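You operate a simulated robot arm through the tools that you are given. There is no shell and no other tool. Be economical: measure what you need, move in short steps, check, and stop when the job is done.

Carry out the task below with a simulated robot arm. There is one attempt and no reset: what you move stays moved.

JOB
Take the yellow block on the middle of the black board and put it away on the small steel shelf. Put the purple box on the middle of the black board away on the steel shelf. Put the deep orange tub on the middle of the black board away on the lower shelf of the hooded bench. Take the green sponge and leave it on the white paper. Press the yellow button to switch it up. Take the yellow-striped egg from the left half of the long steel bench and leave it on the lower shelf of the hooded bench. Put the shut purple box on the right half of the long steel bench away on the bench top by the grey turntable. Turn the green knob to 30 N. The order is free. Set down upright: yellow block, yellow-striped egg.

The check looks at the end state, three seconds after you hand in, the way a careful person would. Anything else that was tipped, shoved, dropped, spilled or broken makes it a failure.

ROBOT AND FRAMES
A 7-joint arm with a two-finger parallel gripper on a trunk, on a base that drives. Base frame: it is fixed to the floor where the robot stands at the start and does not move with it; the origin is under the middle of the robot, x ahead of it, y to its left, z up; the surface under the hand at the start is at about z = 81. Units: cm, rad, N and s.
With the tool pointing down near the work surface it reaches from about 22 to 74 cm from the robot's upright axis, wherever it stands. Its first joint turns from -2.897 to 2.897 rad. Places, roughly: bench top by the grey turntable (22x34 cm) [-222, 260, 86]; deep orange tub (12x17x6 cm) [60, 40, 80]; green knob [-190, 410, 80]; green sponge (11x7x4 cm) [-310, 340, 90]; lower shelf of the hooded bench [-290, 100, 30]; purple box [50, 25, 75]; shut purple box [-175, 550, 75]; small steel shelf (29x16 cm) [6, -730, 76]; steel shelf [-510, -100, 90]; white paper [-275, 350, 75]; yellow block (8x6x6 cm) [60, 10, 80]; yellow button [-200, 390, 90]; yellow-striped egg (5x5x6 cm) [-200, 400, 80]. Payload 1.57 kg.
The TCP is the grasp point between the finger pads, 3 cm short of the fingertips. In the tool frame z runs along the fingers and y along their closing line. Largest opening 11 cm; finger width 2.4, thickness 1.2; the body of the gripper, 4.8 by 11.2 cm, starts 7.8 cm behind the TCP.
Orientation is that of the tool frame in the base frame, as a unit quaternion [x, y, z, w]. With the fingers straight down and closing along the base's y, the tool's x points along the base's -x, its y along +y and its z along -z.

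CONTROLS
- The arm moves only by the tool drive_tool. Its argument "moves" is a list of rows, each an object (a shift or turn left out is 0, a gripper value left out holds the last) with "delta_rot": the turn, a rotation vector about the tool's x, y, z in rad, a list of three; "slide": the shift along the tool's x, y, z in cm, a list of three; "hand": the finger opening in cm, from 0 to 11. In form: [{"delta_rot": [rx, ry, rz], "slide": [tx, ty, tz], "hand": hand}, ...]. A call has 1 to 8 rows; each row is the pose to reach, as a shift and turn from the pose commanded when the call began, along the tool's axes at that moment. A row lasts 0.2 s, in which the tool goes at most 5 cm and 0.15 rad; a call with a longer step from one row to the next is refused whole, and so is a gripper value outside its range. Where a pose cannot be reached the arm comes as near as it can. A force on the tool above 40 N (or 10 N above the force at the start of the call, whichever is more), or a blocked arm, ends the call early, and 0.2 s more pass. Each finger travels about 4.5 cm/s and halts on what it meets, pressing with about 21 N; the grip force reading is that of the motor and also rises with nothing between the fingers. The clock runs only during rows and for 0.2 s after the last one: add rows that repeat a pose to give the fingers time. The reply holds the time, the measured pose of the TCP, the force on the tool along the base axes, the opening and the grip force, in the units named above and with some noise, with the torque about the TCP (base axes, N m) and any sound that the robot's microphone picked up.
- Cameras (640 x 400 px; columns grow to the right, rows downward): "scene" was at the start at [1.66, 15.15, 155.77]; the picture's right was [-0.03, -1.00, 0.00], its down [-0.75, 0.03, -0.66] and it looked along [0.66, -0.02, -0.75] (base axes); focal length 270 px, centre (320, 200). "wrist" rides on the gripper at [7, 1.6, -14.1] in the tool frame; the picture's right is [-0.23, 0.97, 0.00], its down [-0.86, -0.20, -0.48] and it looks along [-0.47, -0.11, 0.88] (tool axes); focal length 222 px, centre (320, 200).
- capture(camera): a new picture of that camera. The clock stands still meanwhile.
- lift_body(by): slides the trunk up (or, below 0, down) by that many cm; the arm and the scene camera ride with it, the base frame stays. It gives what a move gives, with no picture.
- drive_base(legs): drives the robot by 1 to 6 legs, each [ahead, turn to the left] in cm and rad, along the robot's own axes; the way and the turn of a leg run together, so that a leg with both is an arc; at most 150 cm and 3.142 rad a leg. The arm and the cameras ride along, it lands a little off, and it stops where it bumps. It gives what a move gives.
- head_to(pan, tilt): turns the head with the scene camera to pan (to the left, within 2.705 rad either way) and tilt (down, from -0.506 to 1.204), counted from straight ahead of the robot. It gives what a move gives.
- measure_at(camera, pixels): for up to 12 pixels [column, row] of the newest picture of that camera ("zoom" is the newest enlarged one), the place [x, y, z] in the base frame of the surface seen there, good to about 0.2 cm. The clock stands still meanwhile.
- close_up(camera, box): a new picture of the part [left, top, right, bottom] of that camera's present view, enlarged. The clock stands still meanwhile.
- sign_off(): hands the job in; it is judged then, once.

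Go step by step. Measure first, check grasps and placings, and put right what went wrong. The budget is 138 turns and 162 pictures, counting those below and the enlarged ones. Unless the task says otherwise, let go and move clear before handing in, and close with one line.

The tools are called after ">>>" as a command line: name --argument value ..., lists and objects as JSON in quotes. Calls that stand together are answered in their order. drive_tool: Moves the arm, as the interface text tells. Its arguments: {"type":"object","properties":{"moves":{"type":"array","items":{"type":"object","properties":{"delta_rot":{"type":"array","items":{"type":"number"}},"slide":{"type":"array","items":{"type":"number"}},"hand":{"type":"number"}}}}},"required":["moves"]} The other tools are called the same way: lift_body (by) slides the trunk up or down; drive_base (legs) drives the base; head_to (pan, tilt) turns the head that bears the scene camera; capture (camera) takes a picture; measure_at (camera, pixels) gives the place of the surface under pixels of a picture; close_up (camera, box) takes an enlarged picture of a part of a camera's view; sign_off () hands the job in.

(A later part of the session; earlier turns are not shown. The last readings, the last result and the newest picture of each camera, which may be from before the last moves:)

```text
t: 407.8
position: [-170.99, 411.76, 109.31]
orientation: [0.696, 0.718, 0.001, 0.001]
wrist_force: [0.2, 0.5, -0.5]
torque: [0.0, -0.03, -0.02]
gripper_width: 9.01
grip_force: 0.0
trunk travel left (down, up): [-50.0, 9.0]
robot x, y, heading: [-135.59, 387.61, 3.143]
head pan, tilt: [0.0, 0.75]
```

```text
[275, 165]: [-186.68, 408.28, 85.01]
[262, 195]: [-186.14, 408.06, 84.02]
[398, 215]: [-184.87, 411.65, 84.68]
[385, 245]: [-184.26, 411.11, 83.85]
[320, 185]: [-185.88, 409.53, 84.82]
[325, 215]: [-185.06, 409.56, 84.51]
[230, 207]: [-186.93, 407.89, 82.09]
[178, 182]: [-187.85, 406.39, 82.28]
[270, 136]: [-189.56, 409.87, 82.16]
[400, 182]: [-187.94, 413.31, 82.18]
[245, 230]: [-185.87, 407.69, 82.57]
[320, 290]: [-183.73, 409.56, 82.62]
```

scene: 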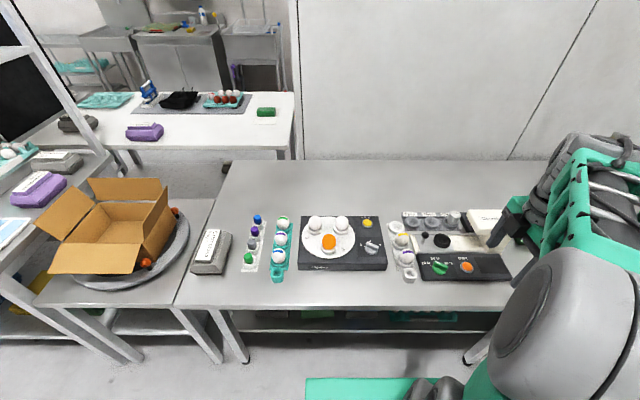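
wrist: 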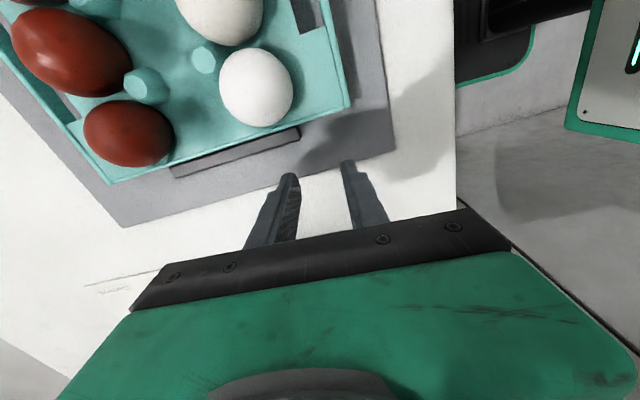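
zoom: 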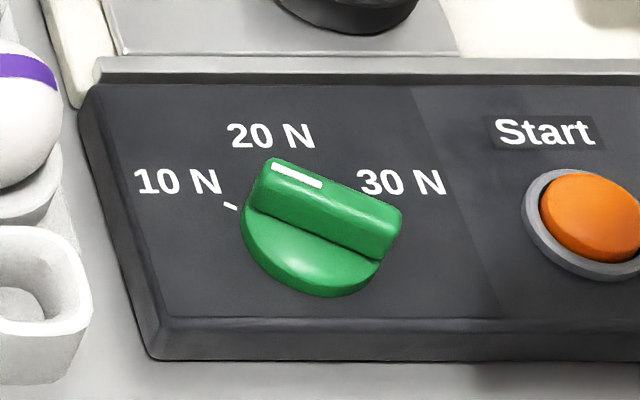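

The knob centre is ≈(-185.4,409.8); 10 N is about 55° left and 30 N 55° right of straight back. First the button: close the fingers and go over (-202.1,388.7).

>>> drive_tool --moves '[{"slide": [-2.76, -3.96, 0], "hand": 0}, {"slide": [-5.5, -7.9, 0]}, {"slide": [-8.3, -11.9, 0]}, {"slide": [-11, -15.8, 0]}, {"slide": [-13.8, -19.8, 0]}, {"slide": [-16.6, -23.8, 0]}, {"slide": [-19.3, -27.7, 0]}, {"slide": [-22.1, -31.7, 0]}]'

>>> drive_tool --moves '[{"slide": [0, 0, 4.5]}, {"slide": [0, 0, 9]}, {"slide": [0, 0, 13.5]}, {"slide": [0, 0, 16]}, {"slide": [0, 0, 16]}]'

>>> close_up --camera "scene" --box '[290, 180, 430, 280]'

>>> capture --camera "wrist"

```text
t: 409.6
position: [-201.92, 388.58, 109.25]
orientation: [0.696, 0.718, 0.001, 0.001]
wrist_force: [0.7, 1.1, 0.2]
torque: [-0.05, 0.02, 0.03]
gripper_width: 0.0
grip_force: 21.0
trunk travel left (down, up): [-50.0, 9.0]
robot x, y, heading: [-135.27, 387.95, 3.136]
head pan, tilt: [0.0, 0.75]
```

```text
t: 410.8
position: [-202.11, 388.81, 93.08]
orientation: [0.696, 0.718, 0.0, 0.0]
wrist_force: [-0.5, 0.6, 0.3]
torque: [-0.02, -0.04, 0.02]
gripper_width: 0.0
grip_force: 20.9
trunk travel left (down, up): [-50.0, 9.0]
robot x, y, heading: [-135.51, 387.61, 3.142]
head pan, tilt: [0.0, 0.75]
```

```text
4.00 times, centred on (360, 230) of scene
```

zoom: 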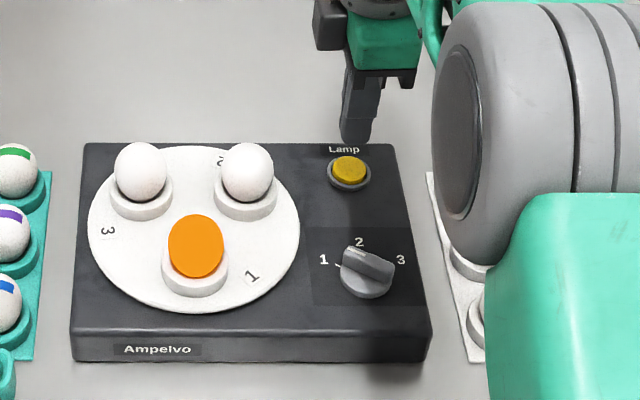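

```text
64 pictures are left
```

wrist: 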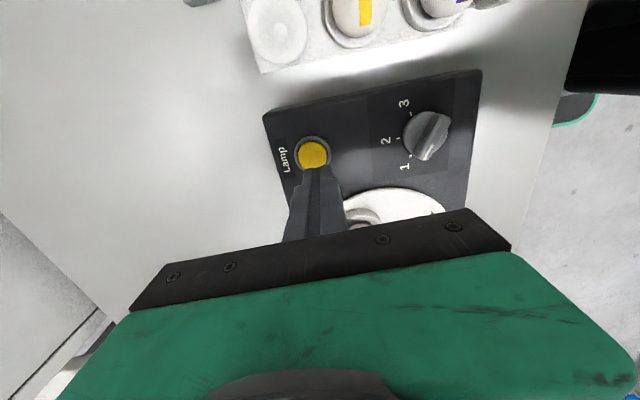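

Fingertips are 4.7 cm above the button. Press gently and come back up.

>>> drive_tool --moves '[{"slide": [0, 0, 3]}, {"slide": [0, 0, 4.4]}, {"slide": [0, 0, 4.9]}, {"slide": [0, 0, 5.3]}, {"slide": [0, 0, 5.6]}, {"slide": [0, 0, 4]}, {"slide": [0, 0, 0]}]'

>>> close_up --camera "scene" --box '[350, 210, 390, 240]'

```text
t: 412.4
position: [-202.16, 388.55, 93.27]
orientation: [0.696, 0.718, 0.0, 0.002]
wrist_force: [-0.3, 0.2, 0.6]
torque: [0.0, -0.01, 0.03]
gripper_width: 0.02
grip_force: 20.2
trunk travel left (down, up): [-50.0, 9.0]
robot x, y, heading: [-135.12, 387.77, 3.136]
head pan, tilt: [0.0, 0.75]
heard: click
```

```text
13.33 times, centred on (370, 225) of scene
```

zoom: 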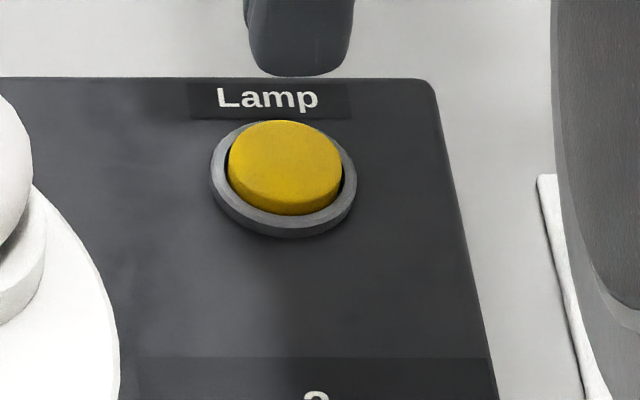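

A click was heard. Look at whether the lamp changed (the orange-glowing egg).

>>> close_up --camera "scene" --box '[290, 180, 430, 280]'

>>> measure_at --camera "zoom" --pixels '[[345, 160], [355, 175], [350, 168]]'

```text
4.00 times, centred on (360, 230) of scene
```

zoom: 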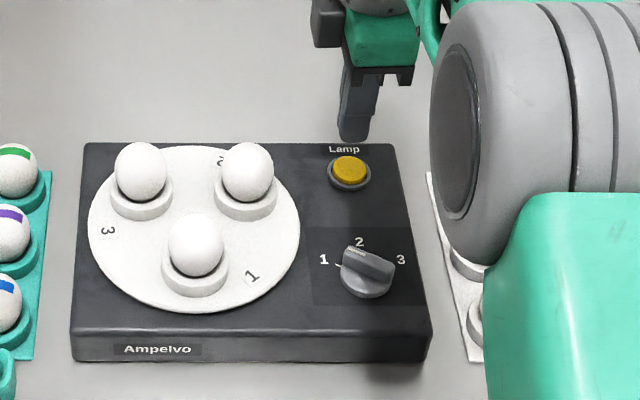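

```text
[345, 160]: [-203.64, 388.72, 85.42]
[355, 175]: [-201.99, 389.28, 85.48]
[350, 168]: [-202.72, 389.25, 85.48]
```

The lamp went off and the button now stands up (85.45 vs 85.3), so it's switched up. Next the knob: raise, open to 3.5, turn the hand 0.545 and go over (-185.4,409.8).

>>> drive_tool --moves '[{"slide": [0, 0, -4], "hand": 3.5}, {"slide": [3.4, 2.9, -4], "delta_rot": [0, 0, 0.14]}, {"slide": [6.9, 5.8, -4], "delta_rot": [0, 0, 0.28]}, {"slide": [10.3, 8.7, -4], "delta_rot": [0, 0, 0.42]}, {"slide": [13.7, 11.5, -4], "delta_rot": [0, 0, 0.545]}, {"slide": [17.2, 14.4, -4], "delta_rot": [0, 0, 0.545]}, {"slide": [20.6, 17.3, -4], "delta_rot": [0, 0, 0.545]}, {"slide": [20.6, 17.3, -1], "delta_rot": [0, 0, 0.545]}]'

>>> capture --camera "wrist"

>>> capture --camera "scene"

```text
t: 414.2
position: [-185.21, 409.87, 94.24]
orientation: [0.863, 0.504, 0.0, 0.0]
wrist_force: [0.3, 0.4, 0.4]
torque: [0.02, 0.0, -0.03]
gripper_width: 3.51
grip_force: 0.1
trunk travel left (down, up): [-50.0, 9.0]
robot x, y, heading: [-135.72, 387.53, 3.14]
head pan, tilt: [0.0, 0.75]
```

```text
61 pictures are left
```

wrist: 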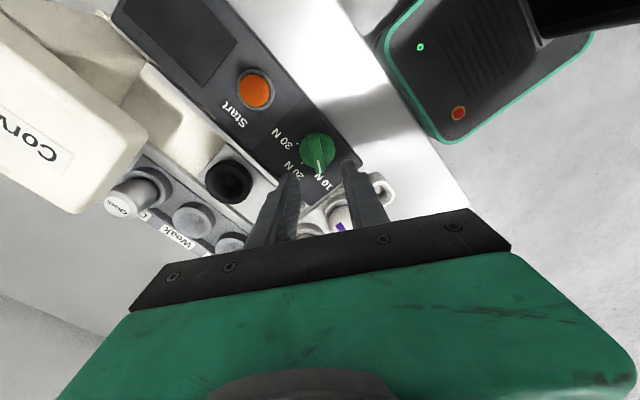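

```text
60 pictures are left
```

scene: 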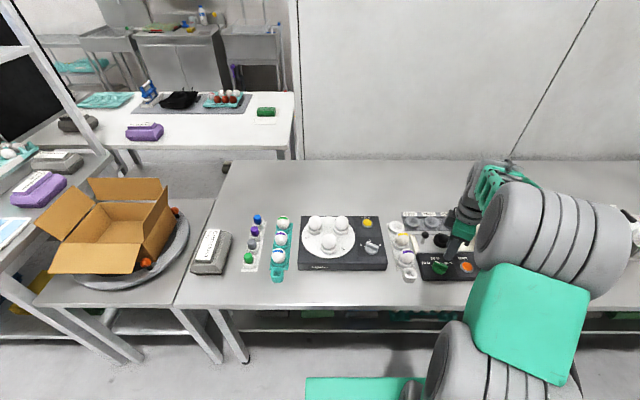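

The wrist camera sees the knob at (316,152). Zoom and measure.

>>> close_up --camera "wrist" --box '[270, 110, 370, 200]'

>>> measure_at --camera "zoom" --pixels '[[260, 140], [270, 190], [285, 250], [225, 190], [320, 180], [300, 240], [260, 260], [240, 130]]'

```text
4.44 times, centred on (320, 155) of wrist
```

zoom: 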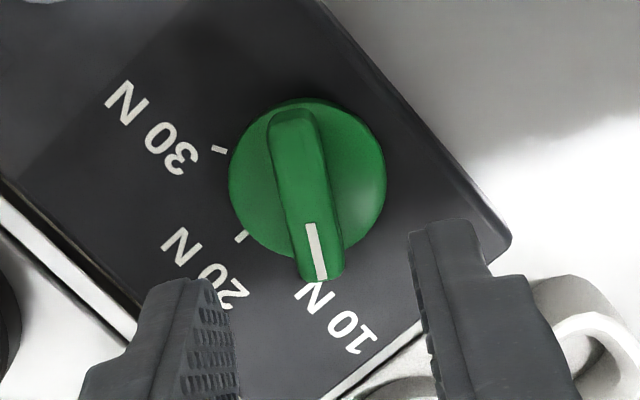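

```text
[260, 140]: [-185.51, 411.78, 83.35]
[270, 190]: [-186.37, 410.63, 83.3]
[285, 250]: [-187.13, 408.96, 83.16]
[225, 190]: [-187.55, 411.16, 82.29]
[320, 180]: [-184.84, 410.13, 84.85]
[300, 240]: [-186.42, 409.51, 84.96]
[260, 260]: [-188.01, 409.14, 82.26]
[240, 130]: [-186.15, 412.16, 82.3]
```

>>> measure_at --camera "zoom" --pixels '[[240, 237], [217, 150], [288, 118], [318, 272], [300, 180], [315, 240], [282, 150], [325, 270], [300, 110], [380, 170], [232, 170]]'

```text
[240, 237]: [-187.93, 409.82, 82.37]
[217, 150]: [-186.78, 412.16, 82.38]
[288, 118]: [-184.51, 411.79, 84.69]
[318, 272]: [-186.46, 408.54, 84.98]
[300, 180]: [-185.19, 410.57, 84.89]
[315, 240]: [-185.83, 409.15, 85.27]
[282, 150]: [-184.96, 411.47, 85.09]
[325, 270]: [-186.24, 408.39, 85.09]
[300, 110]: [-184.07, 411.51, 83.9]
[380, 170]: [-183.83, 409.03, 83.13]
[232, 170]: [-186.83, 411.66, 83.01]
```

Ticks are at ±55° around centre (-185.3,410.0); the hand is centred and aligned with the ridge. Descend, grip, and begin turning clockwise.

>>> drive_tool --moves '[{"slide": [-0.1, 0, 3]}, {"slide": [-0.1, 0, 6]}, {"slide": [-0.1, 0, 7.4]}, {"slide": [-0.1, 0, 7.4], "hand": 0}, {"slide": [-0.1, 0, 7.4]}, {"slide": [-0.1, 0, 7.4]}, {"slide": [-0.1, 0, 7.4]}, {"slide": [-0.1, 0, 7.4]}]'

>>> drive_tool --moves '[{"delta_rot": [0, 0, 0.15]}, {"delta_rot": [0, 0, 0.3]}, {"delta_rot": [0, 0, 0.45]}, {"delta_rot": [0, 0, 0.6]}, {"delta_rot": [0, 0, 0.75]}, {"delta_rot": [0, 0, 0.9]}, {"delta_rot": [0, 0, 1.05]}, {"delta_rot": [0, 0, 1.2]}]'

```text
t: 416.0
position: [-185.59, 409.68, 86.82]
orientation: [0.863, 0.505, 0.0, 0.0]
wrist_force: [-16.0, 8.1, -2.2]
torque: [0.12, 0.45, 0.03]
gripper_width: 1.22
grip_force: 29.3
trunk travel left (down, up): [-50.0, 9.0]
robot x, y, heading: [-135.11, 387.79, 3.141]
head pan, tilt: [0.0, 0.75]
```

```text
t: 417.8
position: [-185.51, 409.92, 86.8]
orientation: [0.997, -0.073, 0.0, -0.001]
wrist_force: [-20.4, 13.7, 4.6]
torque: [0.32, 0.56, 0.02]
gripper_width: 1.2
grip_force: 29.5
trunk travel left (down, up): [-50.0, 9.0]
robot x, y, heading: [-135.81, 387.6, 3.136]
head pan, tilt: [0.0, 0.75]
```

Turned 1.2 rad with some side load; shift slightly to relieve it and turn the remaining 0.74.

>>> drive_tool --moves '[{"slide": [-0.28, -0.16, 0], "delta_rot": [0, 0, 0.15]}, {"slide": [-0.28, -0.16, 0], "delta_rot": [0, 0, 0.3]}, {"slide": [-0.28, -0.16, 0], "delta_rot": [0, 0, 0.45]}, {"slide": [-0.28, -0.16, 0], "delta_rot": [0, 0, 0.6]}, {"slide": [-0.28, -0.16, 0], "delta_rot": [0, 0, 0.74]}, {"slide": [-0.28, -0.16, 0], "delta_rot": [0, 0, 0.74]}]'

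>>> drive_tool --moves '[{"hand": 4}, {}, {}, {"slide": [0, 0, -3]}, {"slide": [0, 0, -7]}, {"slide": [0, 0, -10]}]'

>>> capture --camera "wrist"

>>> close_up --camera "scene" --box '[390, 220, 490, 300]'

```text
t: 419.2
position: [-185.54, 409.82, 86.77]
orientation: [0.904, -0.429, 0.002, 0.0]
wrist_force: [6.1, 1.1, 9.0]
torque: [-0.58, -0.65, -0.01]
gripper_width: 1.21
grip_force: 29.6
trunk travel left (down, up): [-50.0, 9.0]
robot x, y, heading: [-135.7, 387.34, 3.139]
head pan, tilt: [0.0, 0.75]
```

```text
t: 420.6
position: [-185.98, 409.87, 96.76]
orientation: [0.904, -0.428, 0.002, 0.0]
wrist_force: [0.1, -0.1, -0.8]
torque: [-0.02, 0.02, 0.01]
gripper_width: 4.01
grip_force: 0.1
trunk travel left (down, up): [-50.0, 9.0]
robot x, y, heading: [-135.81, 387.2, 3.137]
head pan, tilt: [0.0, 0.75]
```

```text
58 pictures are left
```

wrist: 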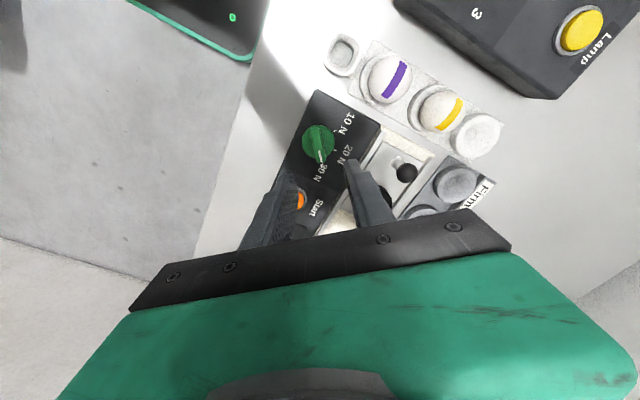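

```text
5.00 times, centred on (440, 260) of scene
```

zoom: 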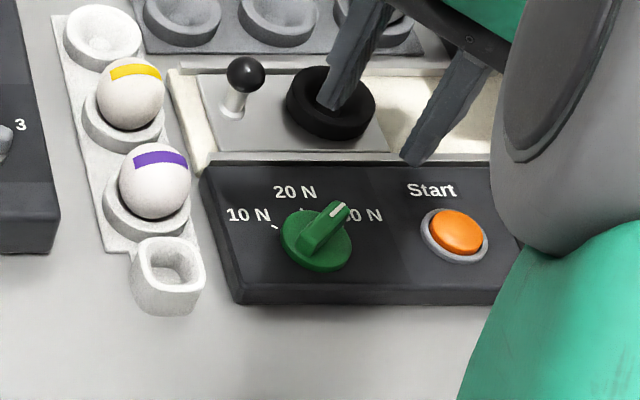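

Knob now points toward 30 N. Check exactly against its tick.

>>> close_up --camera "wrist" --box '[285, 95, 365, 185]'

>>> measure_at --camera "zoom" --pixels '[[250, 200], [270, 300], [240, 140], [262, 260], [246, 170]]'

```text
4.44 times, centred on (325, 140) of wrist
```

zoom: 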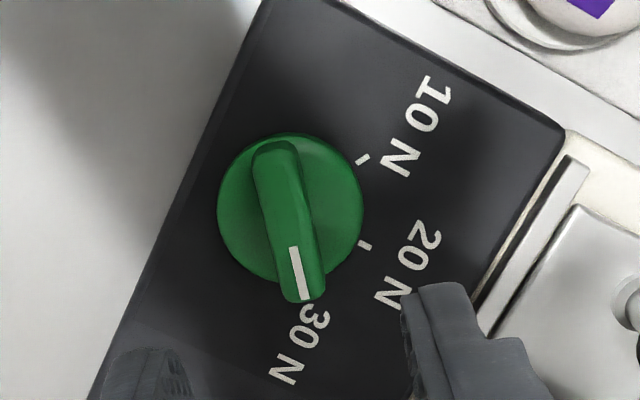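

```text
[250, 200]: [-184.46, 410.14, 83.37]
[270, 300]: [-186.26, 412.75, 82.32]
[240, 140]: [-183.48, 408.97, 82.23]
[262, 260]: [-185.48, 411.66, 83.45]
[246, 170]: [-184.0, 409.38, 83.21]
```

>>> measure_at --camera "zoom" --pixels '[[275, 155], [304, 290], [295, 255], [282, 185], [362, 160], [364, 246], [325, 295]]'

```text
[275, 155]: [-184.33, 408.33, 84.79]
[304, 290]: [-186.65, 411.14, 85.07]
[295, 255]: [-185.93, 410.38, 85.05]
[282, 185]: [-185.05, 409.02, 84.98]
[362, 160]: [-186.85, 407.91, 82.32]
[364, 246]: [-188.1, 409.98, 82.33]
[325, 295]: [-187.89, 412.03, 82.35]
```

The ridge sits at about 51–53°, the 30 N tick at 55–57°, so nudge about 0.1 rad more.

>>> drive_tool --moves '[{"slide": [0.25, -0.31, 4]}, {"slide": [0.25, -0.31, 8]}, {"slide": [0.25, -0.31, 10]}, {"slide": [0.25, -0.31, 10], "hand": 0}, {"slide": [0.25, -0.31, 10]}, {"slide": [0.25, -0.31, 10]}, {"slide": [0.25, -0.31, 10], "delta_rot": [0, 0, 0.1]}, {"slide": [0.25, -0.31, 10], "delta_rot": [0, 0, 0.1]}]'

>>> drive_tool --moves '[{"hand": 4}, {}, {}, {"slide": [0, 0, -3]}, {"slide": [0, 0, -7]}, {"slide": [0, 0, -10]}]'

>>> close_up --camera "wrist" --box '[285, 95, 365, 185]'

>>> close_up --camera "scene" --box '[415, 245, 465, 285]'

```text
t: 422.4
position: [-185.51, 409.94, 86.89]
orientation: [0.882, -0.471, 0.0, -0.001]
wrist_force: [-19.9, -13.4, -2.3]
torque: [-0.41, 0.56, 0.0]
gripper_width: 1.24
grip_force: 29.1
trunk travel left (down, up): [-50.0, 9.0]
robot x, y, heading: [-135.45, 387.7, 3.141]
head pan, tilt: [0.0, 0.75]
```

```text
t: 423.8
position: [-185.19, 409.9, 96.83]
orientation: [0.882, -0.472, 0.001, 0.0]
wrist_force: [-0.3, 0.0, -0.3]
torque: [0.02, -0.01, 0.01]
gripper_width: 4.01
grip_force: 0.1
trunk travel left (down, up): [-50.0, 9.0]
robot x, y, heading: [-135.79, 387.71, 3.138]
head pan, tilt: [0.0, 0.75]
```

```text
4.44 times, centred on (325, 140) of wrist
```

zoom: 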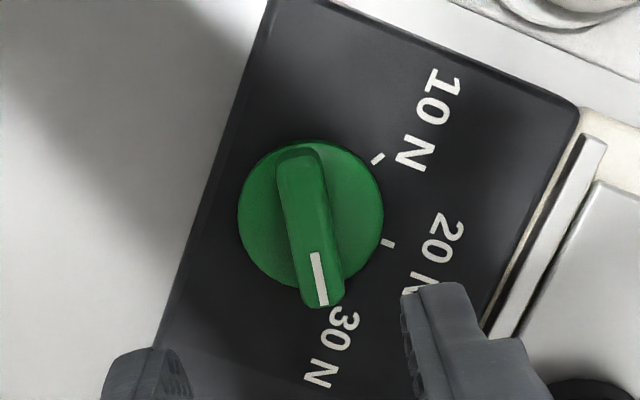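

```text
10.00 times, centred on (440, 265) of scene
```

zoom: 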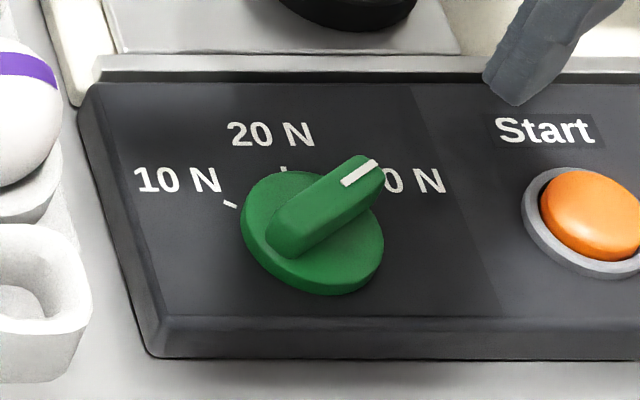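

The knob is at 30 N (56°, tick covered by the ridge end). Next the shut purple box: look to the right for it and for obstacles.

>>> head_to --pan -1.0 --tilt 0.45

>>> capture --camera "scene"

>>> measure_at --camera "scene" --pixels '[[100, 180], [200, 200], [300, 230], [400, 300], [500, 250], [600, 250], [560, 350], [250, 170]]'

```text
t: 425.1
position: [-185.12, 409.94, 96.84]
orientation: [0.882, -0.472, 0.001, 0.0]
wrist_force: [-0.1, 0.3, -0.3]
torque: [-0.03, 0.02, 0.01]
gripper_width: 3.99
grip_force: 0.0
trunk travel left (down, up): [-50.0, 9.0]
robot x, y, heading: [-135.86, 387.45, 3.142]
head pan, tilt: [-1.0, 0.45]
```

```text
53 pictures are left
```

scene: 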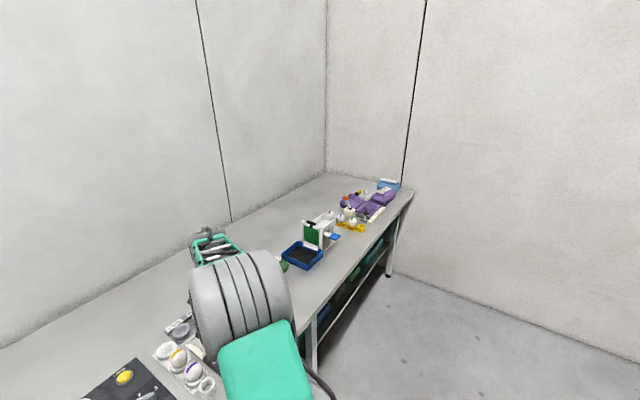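

```text
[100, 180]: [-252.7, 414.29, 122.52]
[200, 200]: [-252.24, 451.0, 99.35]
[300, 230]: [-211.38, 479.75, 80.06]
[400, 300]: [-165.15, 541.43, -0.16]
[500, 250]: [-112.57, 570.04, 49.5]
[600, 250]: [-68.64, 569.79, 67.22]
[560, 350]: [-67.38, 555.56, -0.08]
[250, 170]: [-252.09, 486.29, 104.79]
```

End wall is y≈570; floor is clear. Zoom on the purple boxes at (370,205).

>>> close_up --camera "scene" --box '[290, 165, 430, 265]'

>>> measure_at --camera "zoom" --pixels '[[425, 115], [395, 140], [420, 160], [470, 130], [310, 170], [445, 75], [240, 270], [410, 190], [270, 120], [540, 130]]'

```text
4.00 times, centred on (360, 215) of scene
```

zoom: 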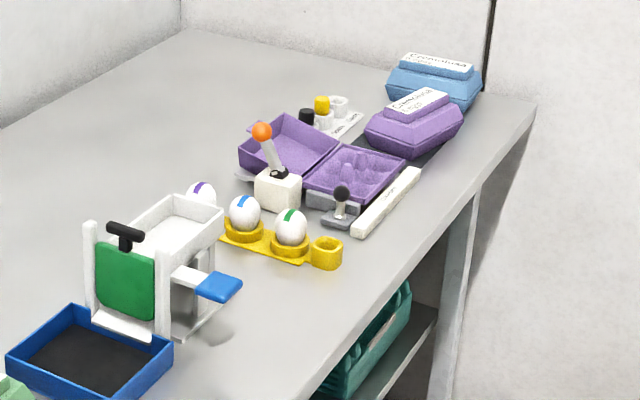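

```text
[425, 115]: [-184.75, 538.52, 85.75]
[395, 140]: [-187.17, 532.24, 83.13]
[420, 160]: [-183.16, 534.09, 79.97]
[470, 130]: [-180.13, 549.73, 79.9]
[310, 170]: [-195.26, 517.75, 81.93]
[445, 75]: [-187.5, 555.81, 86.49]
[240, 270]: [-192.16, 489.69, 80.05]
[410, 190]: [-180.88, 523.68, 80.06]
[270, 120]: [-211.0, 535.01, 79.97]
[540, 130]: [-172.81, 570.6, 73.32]
```

The shut purple box is near (-185,539), squeezed between an open box and a blue one. I'll raise the hand, back off, and reverse along the bench to y≈525.

>>> drive_tool --moves '[{"slide": [0, 0, -4.5]}, {"slide": [0, 0, -9]}, {"slide": [0, 0, -13]}]'

>>> drive_base --legs '[[-40, 0], [0, 1.571], [-137, 0], [0, -1.571], [36, 0]]'

>>> head_to --pan -0.2 --tilt 0.8

>>> capture --camera "scene"

```text
t: 425.9
position: [-185.51, 410.05, 109.87]
orientation: [0.882, -0.472, 0.001, -0.001]
wrist_force: [-0.2, 0.5, -0.5]
torque: [0.0, 0.02, 0.0]
gripper_width: 4.02
grip_force: 0.1
trunk travel left (down, up): [-50.0, 9.0]
robot x, y, heading: [-135.66, 387.66, 3.142]
head pan, tilt: [-1.0, 0.45]
```

```text
t: 444.3
position: [-180.61, 546.92, 109.92]
orientation: [0.878, -0.478, 0.0, -0.001]
wrist_force: [0.2, 0.6, 0.1]
torque: [-0.01, -0.05, -0.02]
gripper_width: 3.99
grip_force: 0.1
trunk travel left (down, up): [-50.0, 9.0]
robot x, y, heading: [-130.79, 523.59, 3.129]
head pan, tilt: [-1.0, 0.45]
```

```text
t: 445.5
position: [-180.42, 546.9, 109.74]
orientation: [0.878, -0.478, 0.0, -0.001]
wrist_force: [0.2, 0.5, -0.1]
torque: [0.0, 0.0, -0.01]
gripper_width: 3.96
grip_force: 0.1
trunk travel left (down, up): [-50.0, 9.0]
robot x, y, heading: [-130.59, 523.92, 3.13]
head pan, tilt: [-0.201, 0.799]
```

```text
51 pictures are left
```

scene: 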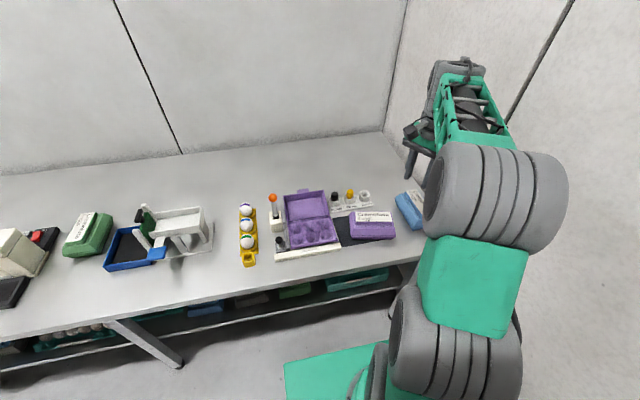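

>>> close_up --camera "scene" --box '[310, 180, 430, 265]'

>>> measure_at --camera "zoom" --pixels '[[215, 170], [405, 160], [430, 210], [450, 300], [240, 320], [245, 260], [220, 220], [330, 200], [170, 250], [455, 200], [180, 330], [440, 310]]'

>>> capture --camera "wrist"

```text
4.71 times, centred on (370, 222) of scene
```

zoom: 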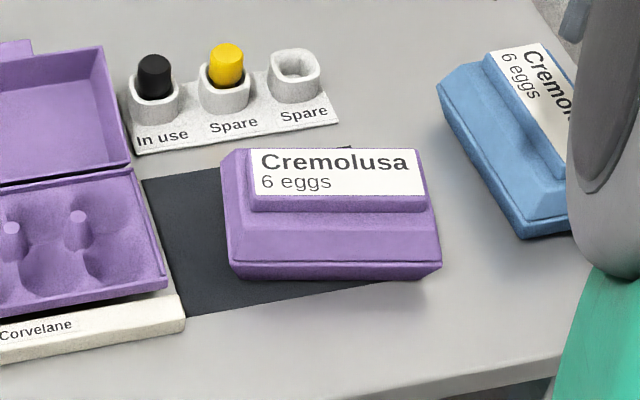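

```text
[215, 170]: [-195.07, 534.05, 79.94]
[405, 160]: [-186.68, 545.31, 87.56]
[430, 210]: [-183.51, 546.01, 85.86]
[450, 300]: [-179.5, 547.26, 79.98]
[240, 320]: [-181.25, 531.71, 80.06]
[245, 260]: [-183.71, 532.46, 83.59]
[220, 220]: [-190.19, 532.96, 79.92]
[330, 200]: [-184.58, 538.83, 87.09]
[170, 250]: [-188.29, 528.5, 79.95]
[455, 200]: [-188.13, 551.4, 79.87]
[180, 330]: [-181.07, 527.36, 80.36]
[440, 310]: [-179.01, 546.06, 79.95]
```

```text
49 pictures are left
```

wrist: 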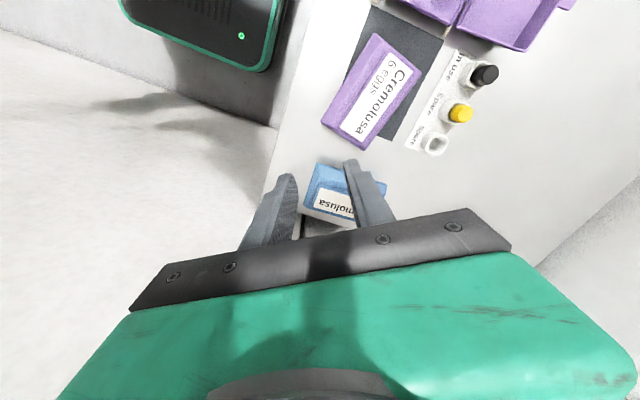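

Same carton style as before: bottom z 80, flange ≈83.6. Measure the corners with the wrist camera.

>>> close_up --camera "wrist" --box '[300, 10, 460, 170]'

>>> measure_at --camera "zoom" --pixels '[[196, 62], [290, 105], [75, 285], [165, 345], [255, 205], [120, 170], [300, 270], [340, 220], [245, 225], [310, 350], [320, 190]]'

```text
2.50 times, centred on (380, 90) of wrist
```

zoom: 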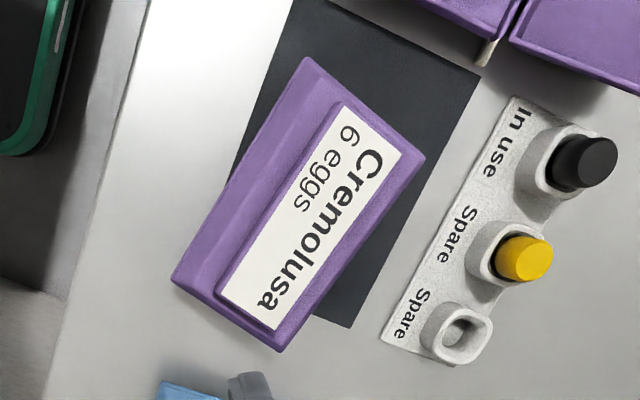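

```text
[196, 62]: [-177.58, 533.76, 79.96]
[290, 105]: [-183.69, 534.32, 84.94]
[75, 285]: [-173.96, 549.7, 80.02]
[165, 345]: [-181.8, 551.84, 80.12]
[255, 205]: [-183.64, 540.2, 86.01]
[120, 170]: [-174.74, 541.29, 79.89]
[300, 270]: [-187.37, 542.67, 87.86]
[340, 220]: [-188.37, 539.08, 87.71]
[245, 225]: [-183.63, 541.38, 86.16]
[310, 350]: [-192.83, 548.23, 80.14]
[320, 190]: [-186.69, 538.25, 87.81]
```

>>> measure_at --camera "zoom" --pixels '[[308, 62], [422, 158], [178, 280], [278, 346], [360, 255], [235, 180], [350, 105], [220, 290], [395, 145], [275, 325], [400, 310], [490, 130]]'

```text
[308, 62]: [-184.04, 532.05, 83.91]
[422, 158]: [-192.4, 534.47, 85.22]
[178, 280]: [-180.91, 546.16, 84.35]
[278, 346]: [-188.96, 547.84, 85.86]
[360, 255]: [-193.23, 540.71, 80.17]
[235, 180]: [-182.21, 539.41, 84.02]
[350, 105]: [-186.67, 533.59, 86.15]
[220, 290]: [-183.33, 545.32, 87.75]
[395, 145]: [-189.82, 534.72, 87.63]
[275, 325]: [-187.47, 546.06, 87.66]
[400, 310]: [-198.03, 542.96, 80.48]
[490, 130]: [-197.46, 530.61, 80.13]
```

Box centre (-187.2,540.15), long axis at 1.352 rad. Turn the hand +0.793, open fully, move above it and down to z≈92.

>>> drive_tool --moves '[{"slide": [0.5, 2.4, 0], "delta_rot": [0, 0, 0.14], "hand": 11}, {"slide": [1, 4.7, 0], "delta_rot": [0, 0, 0.28]}, {"slide": [1.5, 7, 0], "delta_rot": [0, 0, 0.42]}, {"slide": [2.02, 9.29, 0], "delta_rot": [0, 0, 0.56]}, {"slide": [2.02, 9.29, 4], "delta_rot": [0, 0, 0.69]}, {"slide": [2.02, 9.29, 8.5], "delta_rot": [0, 0, 0.793]}, {"slide": [2.02, 9.29, 13], "delta_rot": [0, 0, 0.793]}, {"slide": [2.02, 9.29, 17], "delta_rot": [0, 0, 0.793]}]'

>>> capture --camera "wrist"

>>> close_up --camera "scene" --box '[310, 160, 450, 265]'

```text
t: 447.3
position: [-187.1, 540.1, 92.97]
orientation: [-0.625, 0.78, 0.0, 0.0]
wrist_force: [0.2, 0.3, -0.3]
torque: [-0.02, 0.03, 0.0]
gripper_width: 11.01
grip_force: 0.1
trunk travel left (down, up): [-50.0, 9.0]
robot x, y, heading: [-130.72, 523.89, 3.125]
head pan, tilt: [-0.201, 0.799]
```

```text
47 pictures are left
```

wrist: 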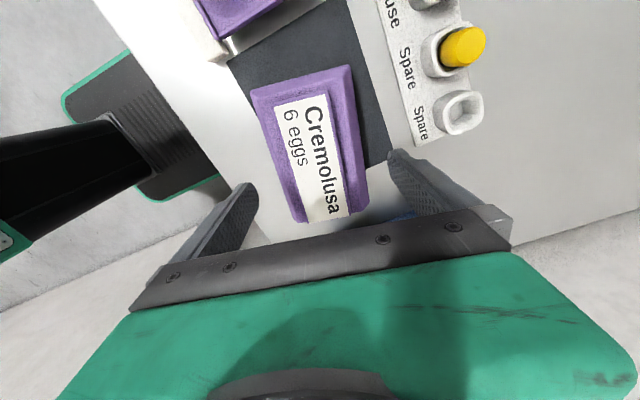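

```text
3.81 times, centred on (380, 212) of scene
```

zoom: 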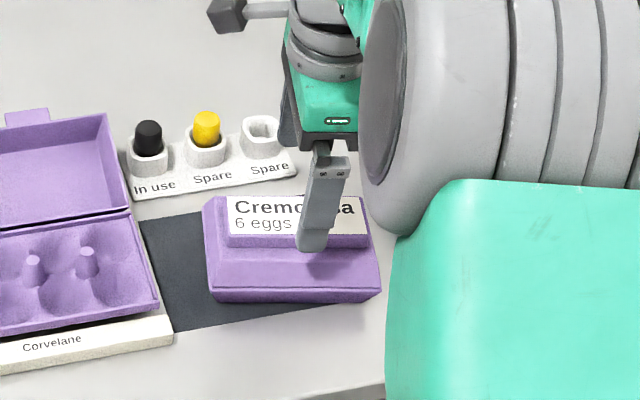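

Alignment matches the earlier grasp. Descend in small steps.

>>> drive_tool --moves '[{"slide": [0, 0, 2.5]}, {"slide": [0, 0, 5]}, {"slide": [0, 0, 7]}, {"slide": [0, 0, 8.5]}, {"slide": [0, 0, 9.4]}, {"slide": [0, 0, 9.4]}]'

>>> drive_tool --moves '[{"hand": 7}, {}, {}, {}, {"slide": [0, 0, -0.8]}, {"slide": [0, 0, -2.5]}, {"slide": [0, 0, -5]}, {"slide": [0, 0, -8]}]'

>>> drive_tool --moves '[{"slide": [0, 0, -3]}, {"slide": [0, 0, -7]}, {"slide": [0, 0, -11]}, {"slide": [0, 0, -15]}, {"slide": [0, 0, -19]}]'

>>> capture --camera "scene"

```text
t: 448.7
position: [-187.09, 539.89, 83.53]
orientation: [-0.626, 0.78, 0.0, 0.0]
wrist_force: [0.1, -0.1, 0.4]
torque: [0.03, -0.02, -0.01]
gripper_width: 10.99
grip_force: 0.0
trunk travel left (down, up): [-50.0, 9.0]
robot x, y, heading: [-130.61, 523.96, 3.125]
head pan, tilt: [-0.201, 0.799]
```

```text
t: 450.5
position: [-187.22, 540.13, 91.27]
orientation: [-0.626, 0.78, -0.002, 0.001]
wrist_force: [-0.2, 0.4, -3.9]
torque: [0.02, 0.02, 0.0]
gripper_width: 10.0
grip_force: 20.6
trunk travel left (down, up): [-50.0, 9.0]
robot x, y, heading: [-131.19, 523.63, 3.125]
head pan, tilt: [-0.201, 0.799]
```

```text
t: 451.7
position: [-187.27, 540.16, 110.44]
orientation: [-0.626, 0.78, -0.001, 0.0]
wrist_force: [0.3, 0.2, -4.1]
torque: [-0.05, -0.01, 0.01]
gripper_width: 10.0
grip_force: 21.3
trunk travel left (down, up): [-50.0, 9.0]
robot x, y, heading: [-130.51, 523.69, 3.125]
head pan, tilt: [-0.201, 0.799]
```

```text
45 pictures are left
```

scene: 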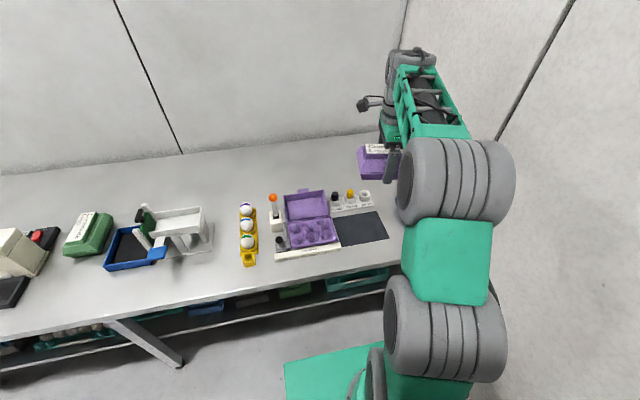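

Carton held (4 N). Back off and drive along to y≈250 facing the bench by the turntable.

>>> drive_base --legs '[[-40, 0], [0, 1.587], [150, 0], [118, 0], [0, -1.571]]'

>>> head_to --pan 0.0 --tilt 0.6

>>> capture --camera "scene"

```text
t: 474.4
position: [-168.88, 271.71, 110.3]
orientation: [-0.606, 0.796, 0.0, 0.0]
wrist_force: [-0.2, 0.7, -4.0]
torque: [0.0, 0.03, -0.03]
gripper_width: 9.98
grip_force: 20.7
trunk travel left (down, up): [-50.0, 9.0]
robot x, y, heading: [-113.56, 252.42, 3.077]
head pan, tilt: [-0.201, 0.799]
```

```text
t: 475.1
position: [-168.83, 271.67, 110.2]
orientation: [-0.606, 0.796, 0.0, 0.001]
wrist_force: [0.4, -0.1, -4.5]
torque: [-0.03, 0.0, -0.03]
gripper_width: 9.98
grip_force: 20.6
trunk travel left (down, up): [-50.0, 9.0]
robot x, y, heading: [-113.48, 251.96, 3.074]
head pan, tilt: [0.0, 0.6]
```

```text
44 pictures are left
```

scene: 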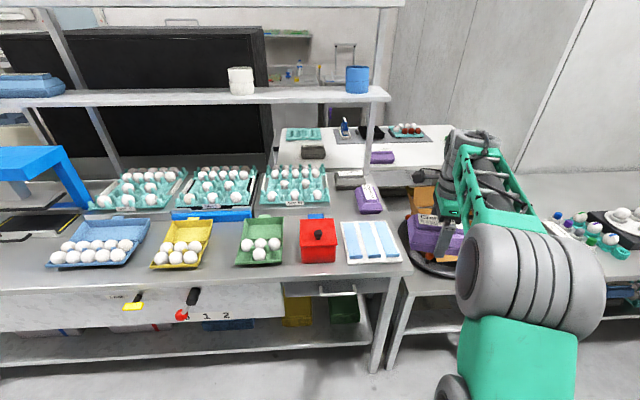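

The bench corner by the turntable holds a grey and a purple carton and the strip mat. Zoom and measure the free space.

>>> close_up --camera "scene" --box '[290, 160, 450, 280]'

>>> measure_at --camera "zoom" --pixels '[[205, 250], [425, 245], [450, 400], [245, 405], [260, 200], [390, 200], [380, 120], [300, 230], [420, 220], [475, 400], [180, 120], [330, 70]]'

```text
3.33 times, centred on (370, 220) of scene
```

zoom: 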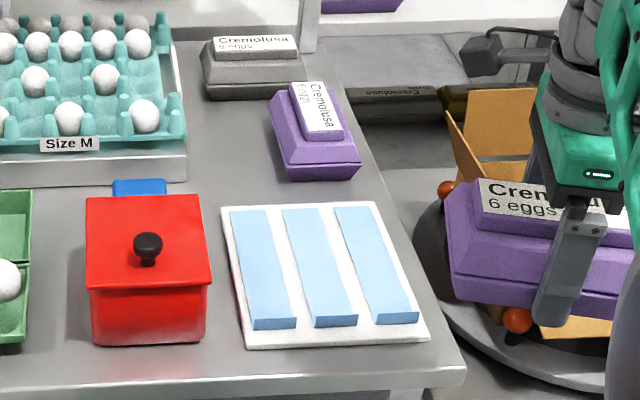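

```text
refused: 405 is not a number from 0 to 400
```

>>> measure_at --camera "zoom" --pixels '[[222, 208], [376, 203], [428, 340], [248, 347], [275, 110], [290, 182], [360, 175], [210, 110], [300, 100], [188, 180], [370, 130], [465, 380]]'

```text
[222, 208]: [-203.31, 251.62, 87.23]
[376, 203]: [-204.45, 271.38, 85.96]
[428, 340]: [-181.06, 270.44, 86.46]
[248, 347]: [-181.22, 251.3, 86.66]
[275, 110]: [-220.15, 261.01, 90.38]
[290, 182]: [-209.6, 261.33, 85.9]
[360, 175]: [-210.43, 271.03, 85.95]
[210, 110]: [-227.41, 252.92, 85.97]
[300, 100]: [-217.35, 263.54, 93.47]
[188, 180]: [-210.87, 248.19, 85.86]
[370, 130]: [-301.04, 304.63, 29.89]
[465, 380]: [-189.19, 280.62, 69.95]
```

The free pocket is between the egg-tray stand (y≈248) and the standing purple carton (y≈261), x -227…-205. It's tight, so I need precise measurement.

>>> close_up --camera "scene" --box '[325, 165, 395, 225]'

>>> measure_at --camera "zoom" --pixels '[[105, 215], [90, 120], [100, 250], [80, 200], [85, 60], [150, 130], [300, 175], [285, 200], [310, 255], [320, 290], [340, 330], [200, 330]]'

```text
6.67 times, centred on (360, 195) of scene
```

zoom: 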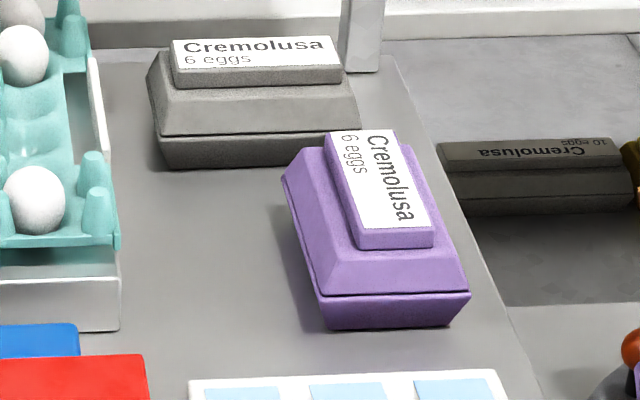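

```text
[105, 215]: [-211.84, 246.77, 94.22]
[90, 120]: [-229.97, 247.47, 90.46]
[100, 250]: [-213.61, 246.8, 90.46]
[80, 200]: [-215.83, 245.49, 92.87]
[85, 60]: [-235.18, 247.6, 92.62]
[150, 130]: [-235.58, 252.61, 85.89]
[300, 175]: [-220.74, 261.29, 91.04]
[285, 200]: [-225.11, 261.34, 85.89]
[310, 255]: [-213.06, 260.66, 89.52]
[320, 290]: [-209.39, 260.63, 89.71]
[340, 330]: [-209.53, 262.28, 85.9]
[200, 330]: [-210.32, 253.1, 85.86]
```

The pocket is 13.0 cm wide (stand edge y 247.6, neighbour's flange y 260.6), my carton is 9.7 and fingers add 2.4: just feasible if I open only slightly. First move the base to about (-149,262) facing square.

>>> drive_base --legs '[[0, -0.19], [36, 0], [0, 0.255]]'

>>> drive_tool --moves '[{"delta_rot": [0, 0, -0.15]}, {"delta_rot": [0, 0, -0.3]}, {"delta_rot": [0, 0, -0.45]}, {"delta_rot": [0, 0, -0.6]}, {"delta_rot": [0, 0, -0.75]}, {"delta_rot": [0, 0, -0.9]}, {"delta_rot": [0, 0, -1.05]}, {"delta_rot": [0, 0, -1.2]}]'

```text
t: 479.0
position: [-205.4, 275.31, 110.41]
orientation: [-0.64, 0.768, 0.001, 0.0]
wrist_force: [0.0, 0.1, -4.9]
torque: [-0.05, -0.02, 0.01]
gripper_width: 9.97
grip_force: 21.1
trunk travel left (down, up): [-50.0, 9.0]
robot x, y, heading: [-148.73, 260.94, -3.121]
head pan, tilt: [0.0, 0.6]
```

```text
t: 480.8
position: [-205.44, 275.31, 110.28]
orientation: [0.963, -0.271, 0.001, -0.001]
wrist_force: [-0.1, 0.2, -4.9]
torque: [0.03, -0.02, -0.03]
gripper_width: 9.98
grip_force: 20.6
trunk travel left (down, up): [-50.0, 9.0]
robot x, y, heading: [-148.6, 261.34, -3.123]
head pan, tilt: [0.0, 0.6]
```

Finish the turn and go over the pocket centre (-212.5,254.15), staying high.

>>> drive_tool --moves '[{"slide": [1, 4.35, 0], "delta_rot": [0, 0, -0.14]}, {"slide": [2, 8.7, 0], "delta_rot": [0, 0, -0.28]}, {"slide": [3, 13.05, 0], "delta_rot": [0, 0, -0.42]}, {"slide": [4, 17.4, 0], "delta_rot": [0, 0, -0.5485]}, {"slide": [4.96, 21.74, 0], "delta_rot": [0, 0, -0.5485]}, {"slide": [4.96, 21.74, 4], "delta_rot": [0, 0, -0.5485]}, {"slide": [4.96, 21.74, 8], "delta_rot": [0, 0, -0.5485]}, {"slide": [4.96, 21.74, 8], "delta_rot": [0, 0, -0.5485]}]'

>>> head_to --pan 0.0 --tilt 0.75

>>> capture --camera "wrist"

>>> capture --camera "scene"

```text
t: 482.6
position: [-212.58, 254.04, 102.29]
orientation: [1.0, -0.002, 0.001, 0.0]
wrist_force: [-0.5, -0.1, -4.5]
torque: [-0.01, 0.01, 0.0]
gripper_width: 9.97
grip_force: 21.4
trunk travel left (down, up): [-50.0, 9.0]
robot x, y, heading: [-148.06, 261.21, -3.12]
head pan, tilt: [0.0, 0.6]
```

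```text
t: 483.3
position: [-212.64, 254.11, 102.43]
orientation: [1.0, -0.002, 0.0, 0.0]
wrist_force: [0.5, 0.3, -3.3]
torque: [0.03, 0.02, 0.0]
gripper_width: 9.96
grip_force: 21.2
trunk travel left (down, up): [-50.0, 9.0]
robot x, y, heading: [-148.5, 260.95, -3.123]
head pan, tilt: [0.0, 0.75]
```

```text
41 pictures are left
```

wrist: 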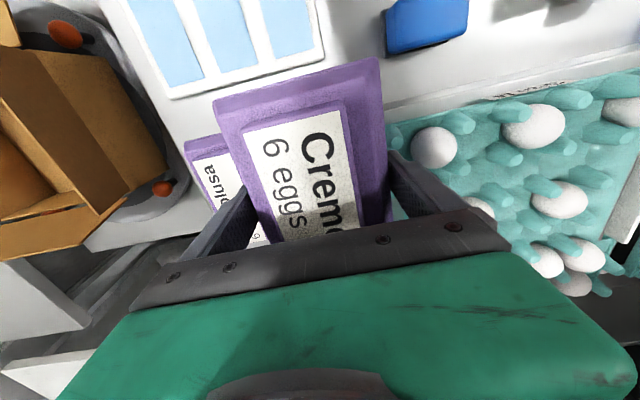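

```text
40 pictures are left
```

scene: 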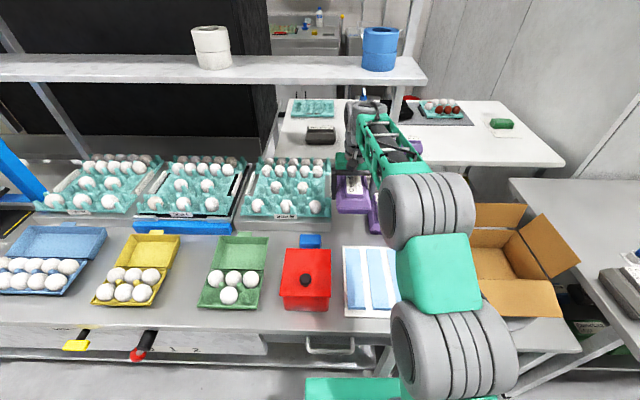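

Looks aligned. Zoom to compare the carton with the stand edge and the neighbour carton.

>>> close_up --camera "scene" --box '[300, 150, 400, 250]'

>>> measure_at --camera "zoom" --pixels '[[195, 315], [190, 270], [250, 140], [250, 225], [310, 230], [320, 300], [235, 200], [200, 190], [300, 330], [240, 330]]'

```text
4.00 times, centred on (350, 200) of scene
```

zoom: 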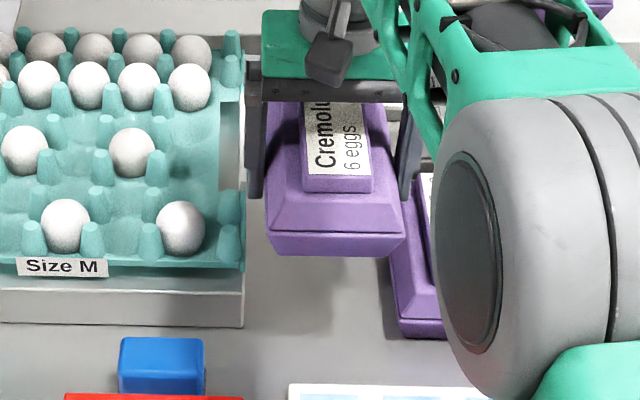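

```text
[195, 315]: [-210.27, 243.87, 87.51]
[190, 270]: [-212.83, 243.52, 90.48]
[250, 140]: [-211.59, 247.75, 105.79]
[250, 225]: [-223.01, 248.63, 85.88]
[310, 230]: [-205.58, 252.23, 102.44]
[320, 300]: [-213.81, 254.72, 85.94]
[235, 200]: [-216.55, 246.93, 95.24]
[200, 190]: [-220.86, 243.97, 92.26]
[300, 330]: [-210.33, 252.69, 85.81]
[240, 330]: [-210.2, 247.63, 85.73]
```

Finger's outer face is at y≈247.8 vs stand 247.6; shift 0.1 to the right and descend carefully to z≈91.

>>> drive_tool --moves '[{"slide": [0, -0.12, 2.5]}, {"slide": [0, -0.12, 5]}, {"slide": [0, -0.12, 7]}, {"slide": [0, -0.12, 8.5]}, {"slide": [0, -0.12, 10]}, {"slide": [0, -0.12, 11]}, {"slide": [0, -0.12, 11]}]'

>>> close_up --camera "scene" --box '[300, 150, 400, 250]'

```text
t: 484.9
position: [-212.91, 254.16, 92.3]
orientation: [1.0, 0.0, -0.008, 0.0]
wrist_force: [3.5, 0.1, 12.8]
torque: [1.32, -0.25, -0.2]
gripper_width: 9.99
grip_force: 21.2
trunk travel left (down, up): [-50.0, 9.0]
robot x, y, heading: [-148.63, 261.27, -3.114]
head pan, tilt: [0.0, 0.75]
stopped in row 7: the force on the tool passed its limit at 42 N (the readings are from after the stop); the commanded pose is now the measured one
```

```text
4.00 times, centred on (350, 200) of scene
```

zoom: 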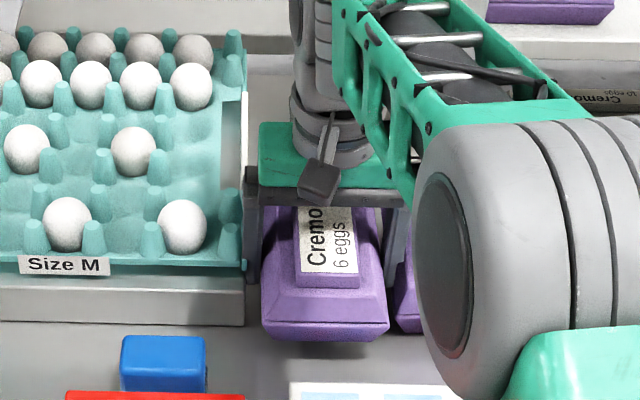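

The torque (+1.3 Nm about x) says the right finger touched the neighbour's flange; there is ~0.35 cm left on the stand side. Raise 2, shift 0.25 left, and retry slowly.

>>> drive_tool --moves '[{"slide": [0, 0, -1]}, {"slide": [0, 0, -2]}, {"slide": [0, 0.27, -2]}, {"slide": [0, 0.27, -2]}]'

>>> close_up --camera "scene" --box '[340, 180, 410, 240]'

>>> measure_at --camera "zoom" --pixels '[[225, 260], [240, 280], [220, 220], [190, 230], [205, 150], [185, 200], [250, 300], [45, 200]]'

```text
t: 485.9
position: [-212.75, 253.96, 93.96]
orientation: [1.0, -0.001, -0.004, 0.001]
wrist_force: [-0.1, 0.1, -3.5]
torque: [0.02, -0.01, 0.02]
gripper_width: 10.0
grip_force: 21.3
trunk travel left (down, up): [-50.0, 9.0]
robot x, y, heading: [-148.3, 261.03, -3.124]
head pan, tilt: [0.0, 0.75]
```

```text
6.67 times, centred on (375, 210) of scene
```

zoom: 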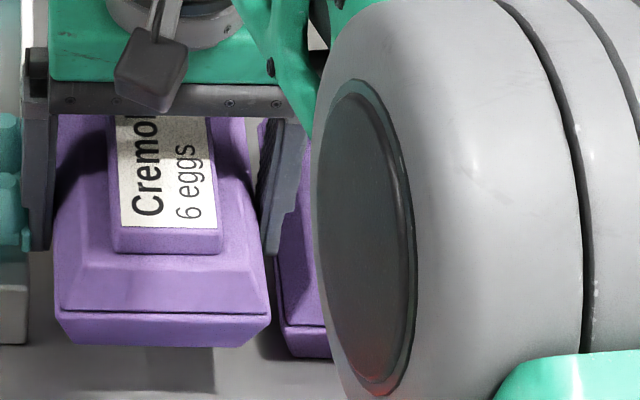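

```text
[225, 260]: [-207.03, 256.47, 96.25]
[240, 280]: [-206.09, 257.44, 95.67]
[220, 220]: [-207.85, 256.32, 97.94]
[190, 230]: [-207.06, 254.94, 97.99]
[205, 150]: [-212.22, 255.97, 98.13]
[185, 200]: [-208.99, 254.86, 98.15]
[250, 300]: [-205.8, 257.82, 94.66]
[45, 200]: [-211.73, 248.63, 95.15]
```

>>> measure_at --camera "zoom" --pixels '[[290, 320], [286, 345], [283, 300], [278, 250], [283, 245], [268, 248], [48, 245], [28, 240], [24, 300], [30, 330], [300, 200], [275, 300]]'

```text
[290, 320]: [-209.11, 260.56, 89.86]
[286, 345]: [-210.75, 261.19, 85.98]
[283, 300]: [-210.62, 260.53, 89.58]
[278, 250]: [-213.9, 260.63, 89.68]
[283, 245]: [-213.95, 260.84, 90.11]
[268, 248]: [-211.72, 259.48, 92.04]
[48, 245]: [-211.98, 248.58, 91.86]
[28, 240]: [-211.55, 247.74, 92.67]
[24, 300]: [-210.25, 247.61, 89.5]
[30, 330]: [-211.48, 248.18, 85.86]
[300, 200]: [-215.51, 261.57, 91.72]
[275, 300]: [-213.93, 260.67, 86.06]
```

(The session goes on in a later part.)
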